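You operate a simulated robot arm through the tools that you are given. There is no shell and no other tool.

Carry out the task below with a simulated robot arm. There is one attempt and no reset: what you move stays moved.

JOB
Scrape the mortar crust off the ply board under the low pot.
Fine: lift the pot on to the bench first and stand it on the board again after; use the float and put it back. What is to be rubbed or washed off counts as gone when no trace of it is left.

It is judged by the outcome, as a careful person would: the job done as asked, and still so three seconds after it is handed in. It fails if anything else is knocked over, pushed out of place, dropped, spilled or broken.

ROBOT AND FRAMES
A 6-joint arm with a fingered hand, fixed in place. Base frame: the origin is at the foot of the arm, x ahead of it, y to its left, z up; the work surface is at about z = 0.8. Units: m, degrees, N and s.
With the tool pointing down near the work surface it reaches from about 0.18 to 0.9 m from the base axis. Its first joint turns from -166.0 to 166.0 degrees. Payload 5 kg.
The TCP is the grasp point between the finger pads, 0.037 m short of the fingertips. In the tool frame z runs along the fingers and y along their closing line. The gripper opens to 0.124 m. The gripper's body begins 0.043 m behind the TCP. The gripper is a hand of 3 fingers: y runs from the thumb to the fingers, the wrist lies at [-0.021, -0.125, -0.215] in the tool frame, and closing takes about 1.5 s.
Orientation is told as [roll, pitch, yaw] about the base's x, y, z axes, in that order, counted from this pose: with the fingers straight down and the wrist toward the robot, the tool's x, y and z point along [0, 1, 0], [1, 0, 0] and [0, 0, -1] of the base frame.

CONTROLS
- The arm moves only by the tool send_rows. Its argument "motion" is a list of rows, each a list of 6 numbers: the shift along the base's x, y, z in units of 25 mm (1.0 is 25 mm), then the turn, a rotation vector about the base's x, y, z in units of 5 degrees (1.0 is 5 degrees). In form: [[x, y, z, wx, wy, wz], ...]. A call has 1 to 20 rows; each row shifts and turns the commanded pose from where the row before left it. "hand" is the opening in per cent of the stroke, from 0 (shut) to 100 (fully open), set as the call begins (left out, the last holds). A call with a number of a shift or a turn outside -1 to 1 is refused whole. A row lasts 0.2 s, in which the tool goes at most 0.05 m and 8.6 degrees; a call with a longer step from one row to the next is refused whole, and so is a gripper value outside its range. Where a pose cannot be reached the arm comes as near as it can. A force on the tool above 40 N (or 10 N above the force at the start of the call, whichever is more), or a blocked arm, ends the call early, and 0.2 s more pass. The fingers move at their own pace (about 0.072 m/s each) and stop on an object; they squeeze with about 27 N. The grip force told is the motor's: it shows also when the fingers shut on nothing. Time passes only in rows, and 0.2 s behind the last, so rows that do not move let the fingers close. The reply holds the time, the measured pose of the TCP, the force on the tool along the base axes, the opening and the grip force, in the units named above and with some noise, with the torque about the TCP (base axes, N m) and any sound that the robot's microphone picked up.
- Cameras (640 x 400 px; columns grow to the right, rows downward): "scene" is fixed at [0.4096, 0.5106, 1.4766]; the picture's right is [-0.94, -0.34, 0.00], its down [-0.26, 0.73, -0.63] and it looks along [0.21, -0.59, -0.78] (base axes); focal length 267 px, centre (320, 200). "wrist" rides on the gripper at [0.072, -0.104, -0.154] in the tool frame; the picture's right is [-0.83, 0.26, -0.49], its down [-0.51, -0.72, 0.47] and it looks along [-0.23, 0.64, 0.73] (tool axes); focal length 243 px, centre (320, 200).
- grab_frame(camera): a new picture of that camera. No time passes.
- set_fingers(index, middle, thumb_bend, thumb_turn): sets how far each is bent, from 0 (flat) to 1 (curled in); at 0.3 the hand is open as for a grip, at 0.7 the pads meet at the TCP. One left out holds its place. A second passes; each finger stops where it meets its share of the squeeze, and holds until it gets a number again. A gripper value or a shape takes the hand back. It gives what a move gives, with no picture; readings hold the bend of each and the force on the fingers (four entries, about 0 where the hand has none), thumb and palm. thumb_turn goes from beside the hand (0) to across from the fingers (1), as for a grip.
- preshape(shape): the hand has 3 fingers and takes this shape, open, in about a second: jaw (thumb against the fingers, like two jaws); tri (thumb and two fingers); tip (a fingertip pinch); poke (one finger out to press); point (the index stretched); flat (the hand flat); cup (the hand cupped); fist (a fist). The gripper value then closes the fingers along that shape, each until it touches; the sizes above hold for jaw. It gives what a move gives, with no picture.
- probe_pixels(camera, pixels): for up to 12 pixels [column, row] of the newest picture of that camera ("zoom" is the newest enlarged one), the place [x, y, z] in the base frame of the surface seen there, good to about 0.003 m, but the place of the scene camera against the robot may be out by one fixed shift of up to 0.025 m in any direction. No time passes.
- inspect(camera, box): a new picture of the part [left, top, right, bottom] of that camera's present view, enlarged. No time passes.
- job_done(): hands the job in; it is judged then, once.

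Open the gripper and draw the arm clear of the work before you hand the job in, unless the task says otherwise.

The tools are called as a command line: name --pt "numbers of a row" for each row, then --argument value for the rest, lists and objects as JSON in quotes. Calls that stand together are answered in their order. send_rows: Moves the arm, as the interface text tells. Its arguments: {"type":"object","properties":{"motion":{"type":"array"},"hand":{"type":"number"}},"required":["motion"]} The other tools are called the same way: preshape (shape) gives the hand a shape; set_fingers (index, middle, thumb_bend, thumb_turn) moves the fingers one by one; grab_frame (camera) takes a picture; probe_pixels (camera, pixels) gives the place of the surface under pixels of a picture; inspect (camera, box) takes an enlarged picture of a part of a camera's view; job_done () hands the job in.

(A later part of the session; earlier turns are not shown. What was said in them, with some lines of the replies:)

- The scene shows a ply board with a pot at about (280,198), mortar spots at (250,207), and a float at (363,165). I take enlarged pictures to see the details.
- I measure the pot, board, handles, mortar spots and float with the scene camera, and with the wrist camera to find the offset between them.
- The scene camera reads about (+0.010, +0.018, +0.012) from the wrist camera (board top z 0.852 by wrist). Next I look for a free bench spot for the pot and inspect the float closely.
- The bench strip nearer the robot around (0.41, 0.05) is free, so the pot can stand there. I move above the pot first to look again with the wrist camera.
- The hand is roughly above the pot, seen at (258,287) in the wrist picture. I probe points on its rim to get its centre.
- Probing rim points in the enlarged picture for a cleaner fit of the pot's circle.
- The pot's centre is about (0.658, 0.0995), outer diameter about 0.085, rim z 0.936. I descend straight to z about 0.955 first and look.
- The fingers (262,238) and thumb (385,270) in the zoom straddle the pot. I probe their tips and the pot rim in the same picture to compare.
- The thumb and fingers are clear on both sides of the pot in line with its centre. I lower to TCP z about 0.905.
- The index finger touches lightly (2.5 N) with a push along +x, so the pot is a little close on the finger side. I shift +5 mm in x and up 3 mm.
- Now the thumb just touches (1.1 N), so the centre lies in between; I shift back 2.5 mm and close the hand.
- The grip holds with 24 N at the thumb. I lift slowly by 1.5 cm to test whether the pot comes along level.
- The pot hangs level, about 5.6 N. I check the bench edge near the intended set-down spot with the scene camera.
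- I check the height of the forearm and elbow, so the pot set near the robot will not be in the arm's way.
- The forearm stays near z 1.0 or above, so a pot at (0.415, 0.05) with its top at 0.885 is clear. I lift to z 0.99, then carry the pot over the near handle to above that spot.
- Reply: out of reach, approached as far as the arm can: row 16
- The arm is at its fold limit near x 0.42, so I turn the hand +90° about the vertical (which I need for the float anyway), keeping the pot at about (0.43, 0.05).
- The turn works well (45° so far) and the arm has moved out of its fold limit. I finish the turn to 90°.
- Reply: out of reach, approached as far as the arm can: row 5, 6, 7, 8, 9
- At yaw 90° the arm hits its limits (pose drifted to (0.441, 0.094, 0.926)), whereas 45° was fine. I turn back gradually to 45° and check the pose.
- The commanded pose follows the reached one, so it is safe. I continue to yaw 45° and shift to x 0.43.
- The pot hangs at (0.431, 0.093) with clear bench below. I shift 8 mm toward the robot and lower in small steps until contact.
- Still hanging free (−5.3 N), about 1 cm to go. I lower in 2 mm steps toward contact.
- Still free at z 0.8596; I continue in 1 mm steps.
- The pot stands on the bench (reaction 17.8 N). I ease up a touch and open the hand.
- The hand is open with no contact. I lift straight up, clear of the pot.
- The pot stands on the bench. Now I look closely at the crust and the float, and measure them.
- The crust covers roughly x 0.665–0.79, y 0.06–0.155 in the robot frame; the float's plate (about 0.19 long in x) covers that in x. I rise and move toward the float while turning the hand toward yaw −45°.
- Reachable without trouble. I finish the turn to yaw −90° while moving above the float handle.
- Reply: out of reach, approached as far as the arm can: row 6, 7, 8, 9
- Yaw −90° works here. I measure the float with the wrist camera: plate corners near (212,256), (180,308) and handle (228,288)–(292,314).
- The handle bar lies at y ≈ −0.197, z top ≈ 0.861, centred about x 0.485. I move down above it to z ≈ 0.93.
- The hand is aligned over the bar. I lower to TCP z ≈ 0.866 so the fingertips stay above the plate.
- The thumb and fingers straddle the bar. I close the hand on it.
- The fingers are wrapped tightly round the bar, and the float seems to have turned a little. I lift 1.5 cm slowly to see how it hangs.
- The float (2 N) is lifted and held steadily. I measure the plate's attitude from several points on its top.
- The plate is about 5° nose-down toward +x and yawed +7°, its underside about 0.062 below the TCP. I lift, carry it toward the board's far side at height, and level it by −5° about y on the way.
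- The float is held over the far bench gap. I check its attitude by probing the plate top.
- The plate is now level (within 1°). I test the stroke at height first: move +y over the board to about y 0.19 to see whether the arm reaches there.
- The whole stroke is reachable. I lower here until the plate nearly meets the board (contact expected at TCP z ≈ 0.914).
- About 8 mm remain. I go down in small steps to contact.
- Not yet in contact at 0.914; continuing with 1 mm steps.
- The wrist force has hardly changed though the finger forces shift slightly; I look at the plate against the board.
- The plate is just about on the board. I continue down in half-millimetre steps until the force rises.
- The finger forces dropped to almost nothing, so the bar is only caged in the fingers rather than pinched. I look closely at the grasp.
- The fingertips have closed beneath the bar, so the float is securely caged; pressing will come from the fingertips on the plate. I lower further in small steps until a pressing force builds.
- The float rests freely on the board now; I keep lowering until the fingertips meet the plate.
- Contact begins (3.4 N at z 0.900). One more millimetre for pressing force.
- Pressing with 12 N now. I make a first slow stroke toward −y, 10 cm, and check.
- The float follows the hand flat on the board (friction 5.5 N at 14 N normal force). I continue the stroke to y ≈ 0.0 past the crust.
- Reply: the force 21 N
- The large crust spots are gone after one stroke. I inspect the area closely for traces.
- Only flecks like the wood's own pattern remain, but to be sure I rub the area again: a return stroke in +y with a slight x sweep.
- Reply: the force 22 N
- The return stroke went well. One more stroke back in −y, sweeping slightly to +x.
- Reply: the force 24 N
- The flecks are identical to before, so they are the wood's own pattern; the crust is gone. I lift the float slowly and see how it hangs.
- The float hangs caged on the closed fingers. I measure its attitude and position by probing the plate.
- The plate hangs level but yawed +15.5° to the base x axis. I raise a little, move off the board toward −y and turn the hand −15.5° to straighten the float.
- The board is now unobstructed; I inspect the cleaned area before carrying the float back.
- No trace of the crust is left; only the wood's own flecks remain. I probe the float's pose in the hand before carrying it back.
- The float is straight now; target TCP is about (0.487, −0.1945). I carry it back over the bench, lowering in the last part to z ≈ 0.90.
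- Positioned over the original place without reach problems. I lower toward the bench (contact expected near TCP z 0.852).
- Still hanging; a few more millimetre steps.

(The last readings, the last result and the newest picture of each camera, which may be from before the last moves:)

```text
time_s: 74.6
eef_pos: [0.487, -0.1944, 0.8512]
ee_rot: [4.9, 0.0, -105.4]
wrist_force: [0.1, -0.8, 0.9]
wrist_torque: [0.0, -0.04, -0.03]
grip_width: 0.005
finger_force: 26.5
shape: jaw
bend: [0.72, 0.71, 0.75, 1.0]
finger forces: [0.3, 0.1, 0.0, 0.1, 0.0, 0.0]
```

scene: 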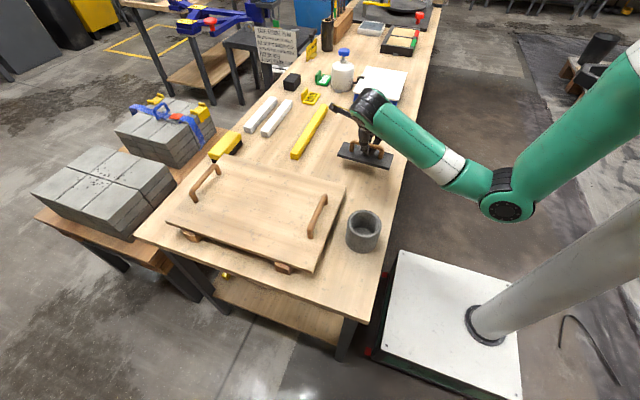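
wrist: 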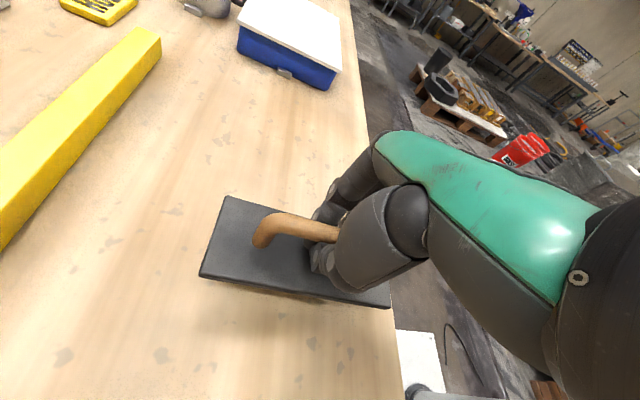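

The float rests on the bench. I open the hand partway (40 %) here and check the forces.

send_rows --pt "0 0 0.03 0 0 0" --pt "0 0 0 0 0 0" --pt "0 0 0 0 0 0" --pt "0 0 0 0 0 0" --pt "0 0 0 0 0 0" --hand 40

inspect --camera "wrist" --box '[180, 160, 420, 340]'

inspect --camera "scene" --box '[300, 90, 440, 200]'

```text
time_s: 75.8
eef_pos: [0.4869, -0.1943, 0.8534]
ee_rot: [4.8, 0.0, -105.4]
wrist_force: [-1.0, -0.4, 0.4]
wrist_torque: [-0.01, -0.02, 0.02]
grip_width: 0.0494
finger_force: 0.0
shape: jaw
bend: [0.74, 0.49, 0.72, 1.0]
finger forces: [0.1, 0.1, 0.1, 0.0, 0.0, 0.0]
```

```text
2.22 times, centred on (300, 250) of wrist
```

zoom: 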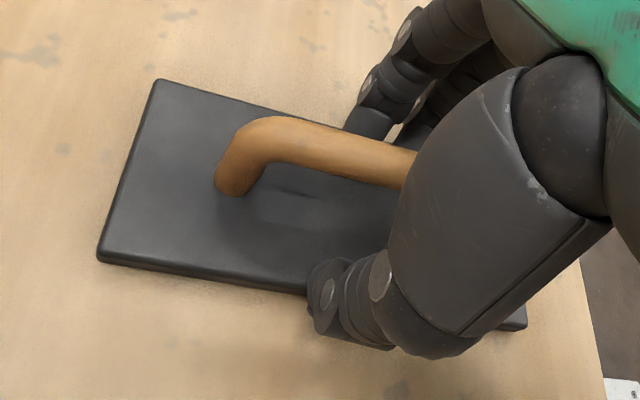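

```text
3.64 times, centred on (370, 145) of scene
```

zoom: 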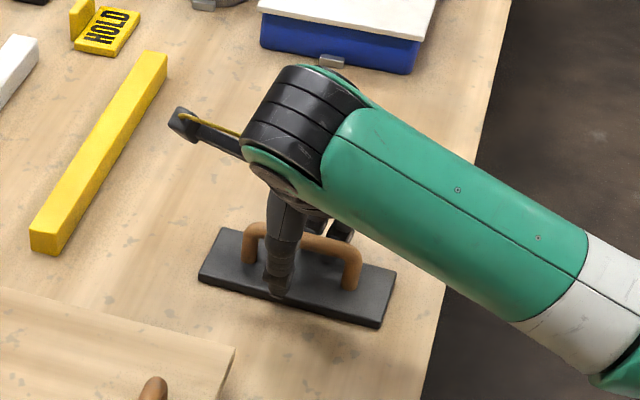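

The fingers come off the bar with no force on the float. I open fully and check the bends before rising.

send_rows --pt "0 0 0 0 0 0" --pt "0 0 0 0 0 0" --pt "0 0 0 0 0 0" --pt "0 0 0 0 0 0" --pt "0 0 0 0 0 0" --hand 100

inspect --camera "scene" --box '[300, 90, 440, 200]'

```text
time_s: 77.0
eef_pos: [0.4869, -0.194, 0.8525]
ee_rot: [4.8, 0.0, -105.5]
wrist_force: [0.4, -1.1, -0.1]
wrist_torque: [0.01, 0.01, 0.01]
grip_width: 0.1237
finger_force: 0.1
shape: jaw
bend: [0.3, 0.3, 0.3, 0.98]
finger forces: [0.0, 0.0, 0.0, 0.0, 0.0, 0.0]
```

```text
3.64 times, centred on (370, 145) of scene
```

zoom: 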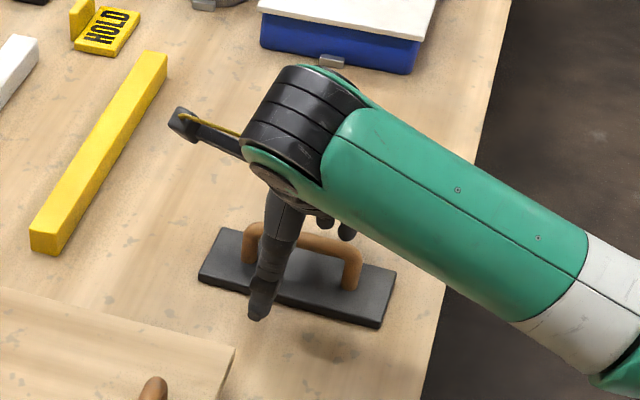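

The hand is fully open and free. I rise straight up off the handle, then draw away toward +x and up.

send_rows --pt "0 0 0.3 0 0 0" --pt "0 0 0.6 0 0 0" --pt "0 0 0.7 0 0 0" --pt "0 0 0.7 0 0 0" --pt "0 0 0.7 0 0 0"

inspect --camera "wrist" --box '[160, 180, 400, 380]'

```text
time_s: 78.2
eef_pos: [0.4865, -0.194, 0.9274]
ee_rot: [4.8, 0.0, -105.5]
wrist_force: [0.2, 0.5, -0.7]
wrist_torque: [0.0, 0.0, 0.04]
grip_width: 0.1236
finger_force: 0.0
shape: jaw
bend: [0.3, 0.3, 0.3, 0.98]
finger forces: [0.0, 0.0, 0.1, 0.1, 0.1, 0.0]
```

```text
2.00 times, centred on (280, 280) of wrist
```

zoom: 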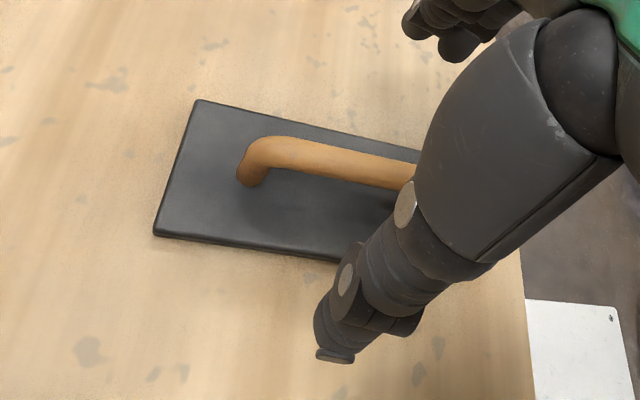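

The float stands where it was. I retreat up and outward, undoing the small tilt and turning the hand back to yaw −45°.

send_rows --pt "0.3 0.1 0.2 0.128 0.46 0" --pt "0.3 0.1 0.3 0.128 0.465 0" --pt "0.3 0.1 0.4 0 0 0.93" --pt "0.3 0.1 0.4 0 0 0.93" --pt "0.3 0.1 0.4 0 0 0.93" --pt "0.3 0.1 0.4 0 0 0.93" --pt "0.3 0.1 0.4 0 0 0.93" --pt "0.3 0.1 0.4 0 0 0.93" --pt "0.15 0.15 0.4 0 0 0.93" --pt "0 0.15 0.4 0 0 0.93" --pt "0 0.15 0.4 0 0 0.93" --pt "0 0.15 0.4 0 0 0.93" --pt "0 0.15 0.4 0 0 0.93" --pt "0 0.15 0.2 0 0 0.93" --pt "0 0 0 0 0 0.93"

grab_frame --camera "scene"

inspect --camera "scene" --box '[320, 130, 410, 190]'

```text
time_s: 81.4
eef_pos: [0.5528, -0.1585, 1.0441]
ee_rot: [0.1, -0.1, -44.9]
wrist_force: [0.1, 0.7, -0.1]
wrist_torque: [0.01, 0.03, -0.01]
grip_width: 0.1236
finger_force: 0.0
shape: jaw
bend: [0.3, 0.3, 0.3, 0.98]
finger forces: [0.1, 0.0, 0.0, 0.0, 0.0, 0.0]
out of reach, approached as far as the arm can: row 2
```

```text
taken
```

scene: 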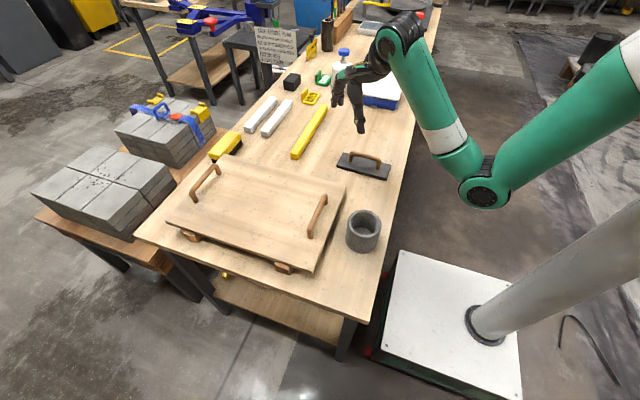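

```text
6.67 times, centred on (365, 160) of scene
```

zoom: 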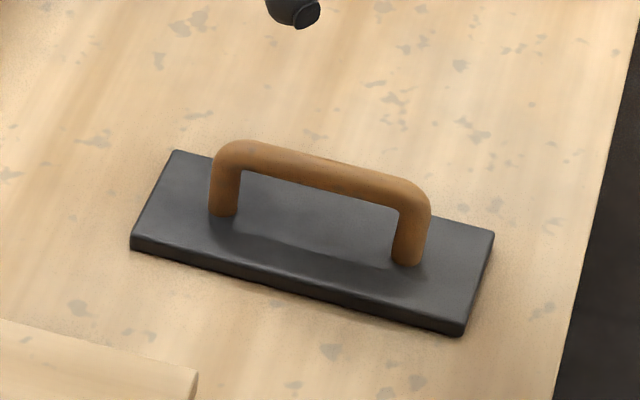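

The float lies as it did at the start. Now I return over the pot, turning the hand to yaw +45° as when I set it down.

send_rows --pt "-0.29 0.556 0 0 0 1" --pt "-0.29 0.556 0 0 0 1" --pt "-0.29 0.556 0 0 0 1" --pt "-0.29 0.556 0 0 0 1" --pt "-0.29 0.556 0 0 0 1" --pt "-0.29 0.556 0 0 0 1" --pt "-0.29 0.556 0 0 0 1" --pt "-0.29 0.556 0 0 0 1" --pt "-0.29 0.556 -0.25 0 0 1" --pt "-0.29 0.556 -0.25 0 0 1" --pt "-0.29 0.556 -0.25 0 0 1" --pt "-0.29 0.556 -0.25 0 0 1" --pt "-0.29 0.556 -0.25 0 0 1" --pt "-0.29 0.556 -0.25 0 0 1" --pt "-0.29 0.556 -0.25 0 0 1" --pt "-0.29 0.556 -0.25 0 0 1" --pt "-0.29 0.556 -0.25 0 0 1" --pt "-0.29 0.556 -0.25 0 0 1"

grab_frame --camera "wrist"

grab_frame --camera "scene"

```text
time_s: 85.2
eef_pos: [0.4216, 0.0918, 0.9822]
ee_rot: [0.0, 0.0, 45.0]
wrist_force: [-0.3, -0.3, -0.3]
wrist_torque: [0.01, 0.0, -0.03]
grip_width: 0.1234
finger_force: 0.0
shape: jaw
bend: [0.3, 0.3, 0.3, 0.98]
finger forces: [0.0, 0.0, 0.0, 0.1, 0.0, 0.1]
```

```text
taken
```

wrist: 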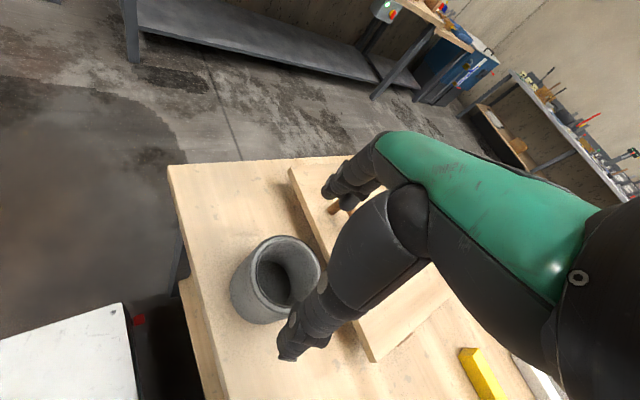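

```text
taken
```

scene: 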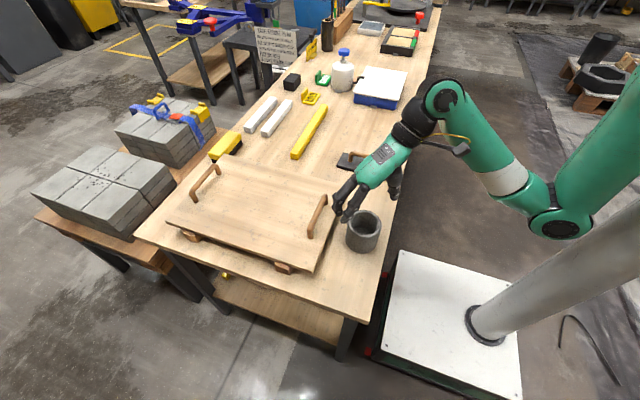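

The view matches that at release, so the pot is unmoved. I lower around it again, to the same height as at release (z ≈ 0.859).

send_rows --pt "0.05 0 -0.7 0 0 0" --pt "0 0 -0.8 0 0 0" --pt "0 0 -0.8 0 0 0" --pt "0 0 -0.8 0 0 0" --pt "0 0 -0.8 0 0 0" --pt "0 0 -0.6 0 0 0" --pt "0 0 -0.4 0 0 0" --pt "0 0 0 0 0 0"

inspect --camera "scene" --box '[260, 120, 430, 290]'

```text
time_s: 87.0
eef_pos: [0.4238, 0.0906, 0.86]
ee_rot: [0.0, 0.0, 44.9]
wrist_force: [0.2, 0.0, 0.5]
wrist_torque: [-0.03, -0.02, -0.02]
grip_width: 0.1238
finger_force: 0.0
shape: jaw
bend: [0.3, 0.3, 0.3, 0.98]
finger forces: [0.0, 0.0, 0.0, 0.0, 0.0, 0.0]
```

```text
2.35 times, centred on (345, 205) of scene
```

zoom: 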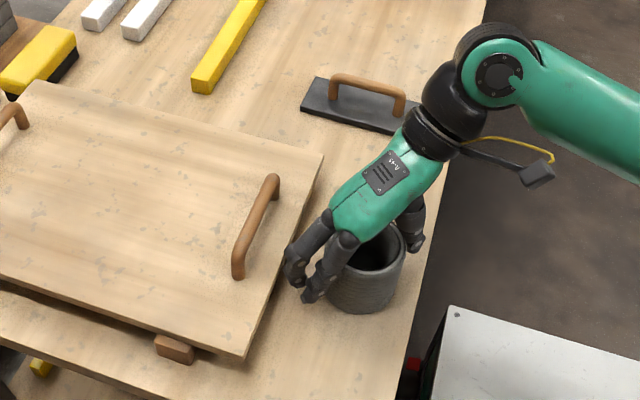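

No contact forces, the hand straddles the pot as before. I close the grip.

send_rows --pt "0 0 0 0 0 0" --pt "0 0 0 0 0 0" --pt "0 0 0 0 0 0" --pt "0 0 0 0 0 0" --pt "0 0 0 0 0 0" --pt "0 0 0 0 0 0" --pt "0 0 0 0 0 0" --hand 0

send_rows --pt "0 0 0.1 0 0 0" --pt "0 0 0.2 0 0 0" --pt "0 0 0.3 0 0 0" --pt "0 0 0 0 0 0"

inspect --camera "scene" --box '[260, 120, 430, 290]'

```text
time_s: 88.6
eef_pos: [0.4234, 0.0914, 0.8598]
ee_rot: [0.0, 0.0, 45.0]
wrist_force: [-1.6, 0.6, 0.1]
wrist_torque: [0.02, 0.0, -0.06]
grip_width: 0.0755
finger_force: 27.5
shape: jaw
bend: [0.73, 0.41, 0.64, 1.0]
finger forces: [15.6, 7.4, 0.0, 0.1, 24.2, 0.1]
```

```text
time_s: 89.6
eef_pos: [0.4241, 0.0917, 0.8752]
ee_rot: [-0.1, 0.0, 45.0]
wrist_force: [0.5, 0.9, -5.1]
wrist_torque: [0.02, -0.02, -0.02]
grip_width: 0.0755
finger_force: 26.9
shape: jaw
bend: [0.73, 0.41, 0.64, 1.0]
finger forces: [15.6, 7.3, 0.0, 0.0, 24.0, 0.0]
```

```text
2.35 times, centred on (345, 205) of scene
```

zoom: 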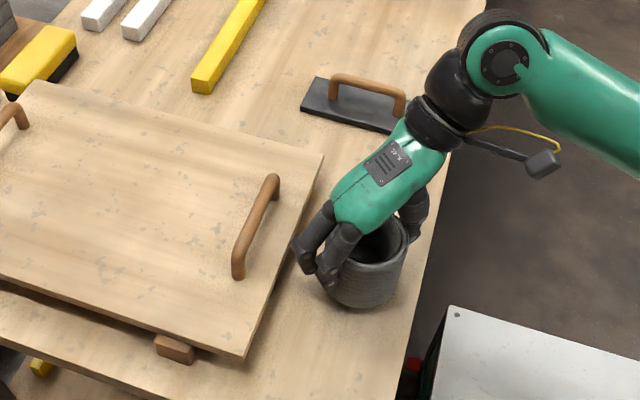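

The pot is gripped as before and lifted. I raise it clear of the near handle and carry it back over its place on the board, turning the hand back to yaw 0.

send_rows --pt "0 0 0.5 0 0 0" --pt "0 0 0.8 0 0 0" --pt "0 0 0.8 0 0 0" --pt "0 0 0.8 0 0 0" --pt "0.2 0 0.8 0 0 0" --pt "0.4 0 0.8 0 0 0" --pt "0.8 0.03 0.1 0 0 -0.9" --pt "0.8 0.03 0 0 0 -0.9" --pt "0.8 0.03 0 0 0 -0.9" --pt "0.8 0.03 0 0 0 -0.9" --pt "0.8 0.03 0 0 0 -0.9" --pt "0.8 0.03 0 0 0 -0.9" --pt "0.8 0.03 0 0 0 -0.9" --pt "0.8 0.03 0 0 0 -0.9" --pt "0.8 0.03 0 0 0 -0.9" --pt "0.8 0.03 0 0 0 -0.9" --pt "0.6 0.03 0 0 0 0" --pt "0.28 0.03 0 0 0 0" --pt "0 0 0 0 0 0"

grab_frame --camera "scene"

grab_frame --camera "wrist"

```text
time_s: 93.6
eef_pos: [0.661, 0.1013, 0.9902]
ee_rot: [0.0, 0.0, -0.1]
wrist_force: [-0.3, 0.4, -5.8]
wrist_torque: [0.01, 0.01, 0.0]
grip_width: 0.0754
finger_force: 27.7
shape: jaw
bend: [0.73, 0.41, 0.64, 1.0]
finger forces: [16.2, 7.8, 0.0, 0.0, 23.9, 0.1]
```

```text
taken
```

scene: 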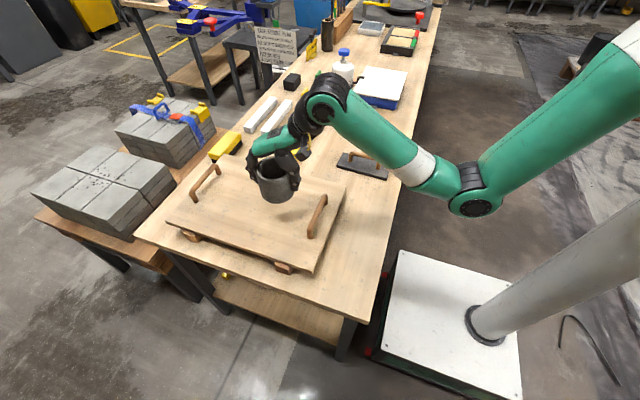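

```text
taken
```

wrist: 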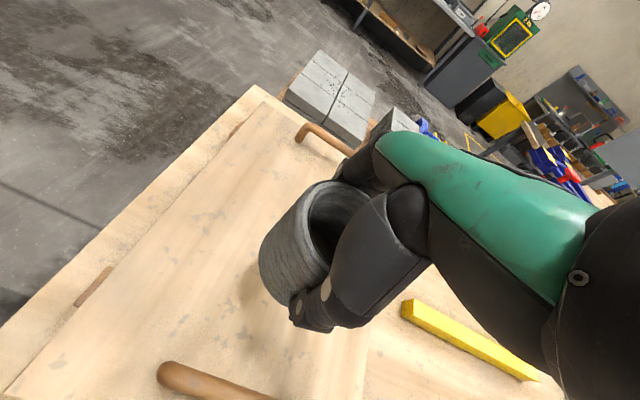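

The pot is over its old place at (0.661, 0.101). I lower it in stages; contact is expected near TCP z 0.912.

send_rows --pt "0 0 -0.5 0 0 0" --pt "0 0 -0.7 0 0 0" --pt "0 0 -0.7 0 0 0" --pt "0 0 -0.5 0 0 0" --pt "0 0 -0.3 0 0 0" --pt "0 0 0 0 0 0"

send_rows --pt "0 0 -0.08 0 0 0" --pt "0 0 -0.06 0 0 0" --pt "0 0 0 0 0 0"

```text
time_s: 95.0
eef_pos: [0.6605, 0.0999, 0.9217]
ee_rot: [0.1, -0.1, 0.0]
wrist_force: [0.4, -0.2, -5.6]
wrist_torque: [0.05, 0.01, -0.02]
grip_width: 0.0751
finger_force: 26.7
shape: jaw
bend: [0.73, 0.41, 0.64, 1.0]
finger forces: [16.2, 7.8, 0.0, 0.0, 23.7, 0.1]
```

```text
time_s: 95.8
eef_pos: [0.6604, 0.1015, 0.9178]
ee_rot: [0.0, 0.0, 0.0]
wrist_force: [0.0, -0.7, -6.2]
wrist_torque: [0.02, 0.01, 0.0]
grip_width: 0.0751
finger_force: 26.9
shape: jaw
bend: [0.73, 0.41, 0.64, 1.0]
finger forces: [16.2, 7.8, 0.0, 0.0, 23.7, 0.1]
```

Still hanging at z 0.918; I continue in millimetre steps.

send_rows --pt "0 0 -0.06 0 0 0" --pt "0 0 -0.06 0 0 0" --pt "0 0 0 0 0 0"

send_rows --pt "0 0 -0.05 0 0 0" --pt "0 0 -0.04 0 0 0" --pt "0 0 0 0 0 0"

```text
time_s: 96.6
eef_pos: [0.6604, 0.102, 0.9148]
ee_rot: [0.0, 0.1, 0.0]
wrist_force: [-0.6, -1.0, -6.3]
wrist_torque: [0.02, 0.0, -0.01]
grip_width: 0.0751
finger_force: 26.3
shape: jaw
bend: [0.73, 0.41, 0.64, 1.0]
finger forces: [16.2, 7.7, 0.0, 0.0, 23.7, 0.0]
```

```text
time_s: 97.4
eef_pos: [0.6605, 0.1019, 0.912]
ee_rot: [0.1, 0.0, 0.1]
wrist_force: [0.1, -1.1, -6.2]
wrist_torque: [0.02, 0.0, 0.0]
grip_width: 0.0753
finger_force: 26.9
shape: jaw
bend: [0.73, 0.41, 0.64, 1.0]
finger forces: [16.2, 7.8, 0.1, 0.1, 23.7, 0.0]
```

Not yet touching; a little further.

send_rows --pt "0 0 -0.04 0 0 0" --pt "0 0 0 0 0 0"

send_rows --pt "0 0 -0.04 0 0 0" --pt "0 0 0 0 0 0"

```text
time_s: 98.0
eef_pos: [0.661, 0.1012, 0.9115]
ee_rot: [0.0, 0.0, 0.1]
wrist_force: [0.8, 0.0, -5.0]
wrist_torque: [-0.02, 0.0, -0.01]
grip_width: 0.0755
finger_force: 27.1
shape: jaw
bend: [0.73, 0.41, 0.64, 1.0]
finger forces: [16.3, 7.8, 0.0, 0.1, 23.6, 0.0]
```

```text
time_s: 98.6
eef_pos: [0.6615, 0.1014, 0.91]
ee_rot: [0.0, 0.0, 0.0]
wrist_force: [-1.1, 0.1, -3.5]
wrist_torque: [0.01, -0.03, 0.02]
grip_width: 0.0752
finger_force: 27.7
shape: jaw
bend: [0.73, 0.41, 0.64, 1.0]
finger forces: [16.0, 7.8, 0.1, 0.0, 24.2, 0.1]
```

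Contact begins (−3.5 N). One more half-millimetre so the pot stands with its own weight.

send_rows --pt "0 0 -0.03 0 0 0" --pt "0 0 0 0 0 0"

```text
time_s: 99.2
eef_pos: [0.6605, 0.1013, 0.9106]
ee_rot: [0.0, -0.1, 0.0]
wrist_force: [-0.6, 0.2, 1.6]
wrist_torque: [0.0, 0.01, 0.03]
grip_width: 0.0752
finger_force: 26.5
shape: jaw
bend: [0.73, 0.41, 0.64, 1.0]
finger forces: [16.1, 8.0, 0.1, 0.0, 24.9, 0.1]
```

The pot now stands on the board. I open the hand.

send_rows --pt "0 0 0 0 0 0" --pt "0 0 0 0 0 0" --pt "0 0 0 0 0 0" --pt "0 0 0 0 0 0" --pt "0 0 0 0 0 0" --pt "0 0 0 0 0 0" --pt "0 0 0 0 0 0" --hand 100

inspect --camera "scene" --box '[200, 110, 360, 250]'

```text
time_s: 100.8
eef_pos: [0.6606, 0.1006, 0.9102]
ee_rot: [0.0, 0.0, 0.0]
wrist_force: [-0.1, -0.5, -0.2]
wrist_torque: [0.0, -0.03, -0.03]
grip_width: 0.1236
finger_force: 0.0
shape: jaw
bend: [0.3, 0.3, 0.3, 0.98]
finger forces: [0.0, 0.0, 0.1, 0.0, 0.1, 0.0]
```

```text
2.86 times, centred on (280, 180) of scene
```

zoom: 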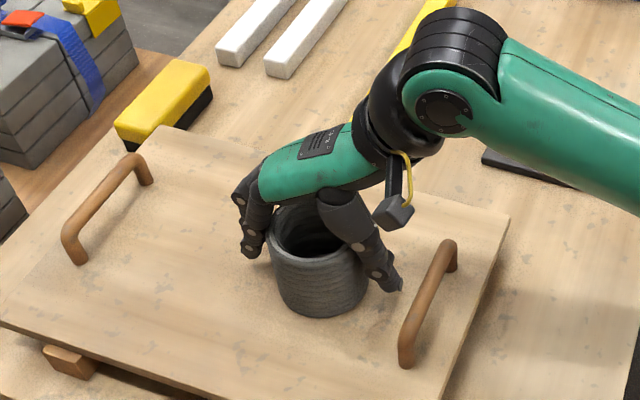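

No contact forces on the open hand. I rise straight up and draw clear.

send_rows --pt "0 0 0.2 0 0 0" --pt "0 0 0.4 0 0 0" --pt "0 0 0.7 0 0 0" --pt "0 0 0.8 0 0 0" --pt "0 0 0.8 0 0 0" --pt "0 0 0.8 0 0 0" --pt "0 0 0.8 0 0 0" --pt "0.2 -0.5 0.7 0 0 0" --pt "0.4 -0.8 0.5 0 0 0" --pt "0.4 -0.8 0.5 0 0 0" --pt "0.4 -0.8 0.5 0 0 0" --pt "0.4 -0.8 0.5 0 0 0" --pt "0.4 -0.8 0.5 0 0 0" --pt "0.4 -0.8 0.3 0 0 0" --pt "0.4 -0.8 0 0 0 0" --pt "0 0 0 0 0 0"

grab_frame --camera "scene"

grab_frame --camera "wrist"

inspect --camera "scene" --box '[130, 120, 420, 300]'

inspect --camera "scene" --box '[225, 160, 345, 240]'

```text
time_s: 104.2
eef_pos: [0.7358, -0.0509, 1.1108]
ee_rot: [0.1, 0.0, 0.0]
wrist_force: [0.4, -0.4, -0.4]
wrist_torque: [-0.02, -0.02, -0.01]
grip_width: 0.1239
finger_force: 0.0
shape: jaw
bend: [0.3, 0.3, 0.3, 0.98]
finger forces: [0.0, 0.1, 0.1, 0.1, 0.0, 0.1]
```

```text
taken
```

scene: 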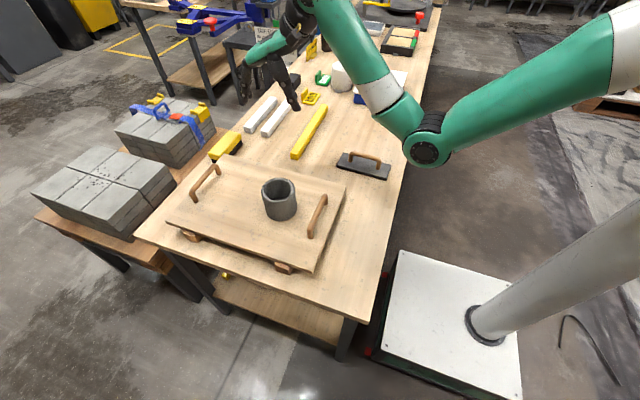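

```text
taken
```

wrist: 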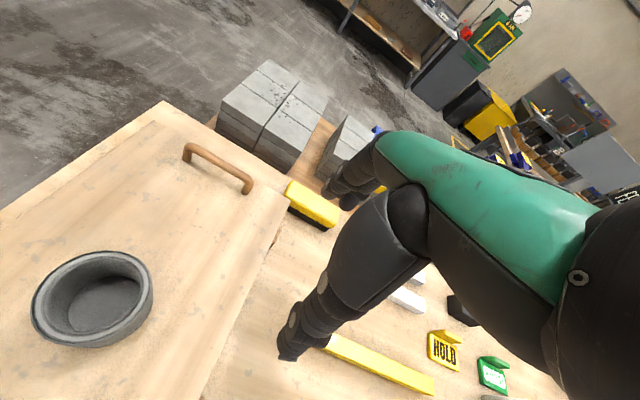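

```text
2.21 times, centred on (275, 210) of scene
```

zoom: 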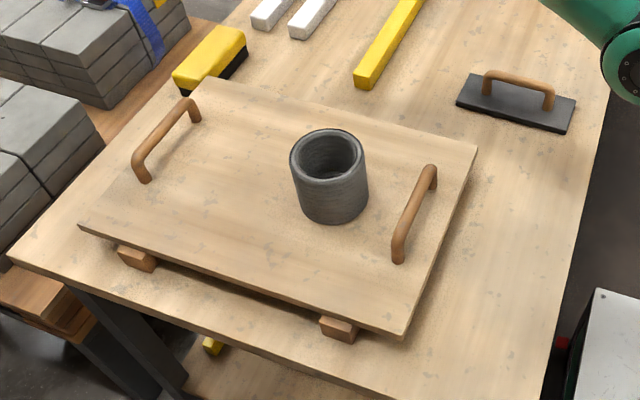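

```text
5.00 times, centred on (285, 200) of scene
```

zoom: 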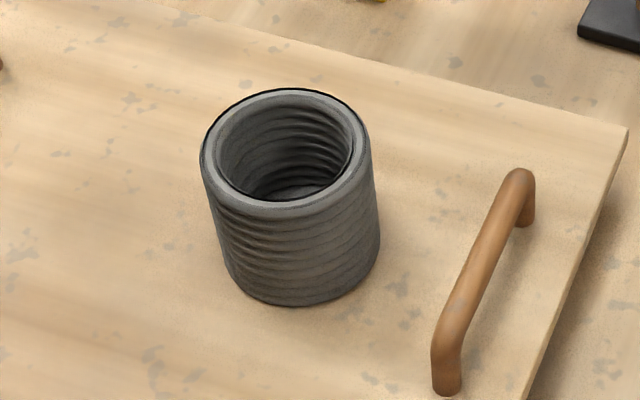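

The pot stands upright on the board within a few millimetres of its old place. The crust is gone, the float is back at (363,165), the board and the other items have not moved, and the hand is open and clear. I hand the job in.

job_done

```text
The job is handed in.
```

The mortar crust is scraped off the ply board, and no trace of it shows in the enlarged pictures. The faint flecks still visible looked the same after more rubbing, so I took them as the wood's own pattern.

- **Pot:** I lifted it on to the bench before scraping. It is back on the board, upright, within a few millimetres of where it was.
- **Float:** I made three strokes over the whole crust with it, then put it back in its original place and direction.
- **Everything else:** the board and the other items on the bench look unmoved in the last pictures. The hand is open and clear of the work.

I have handed the job in; no verdict has come back yet.
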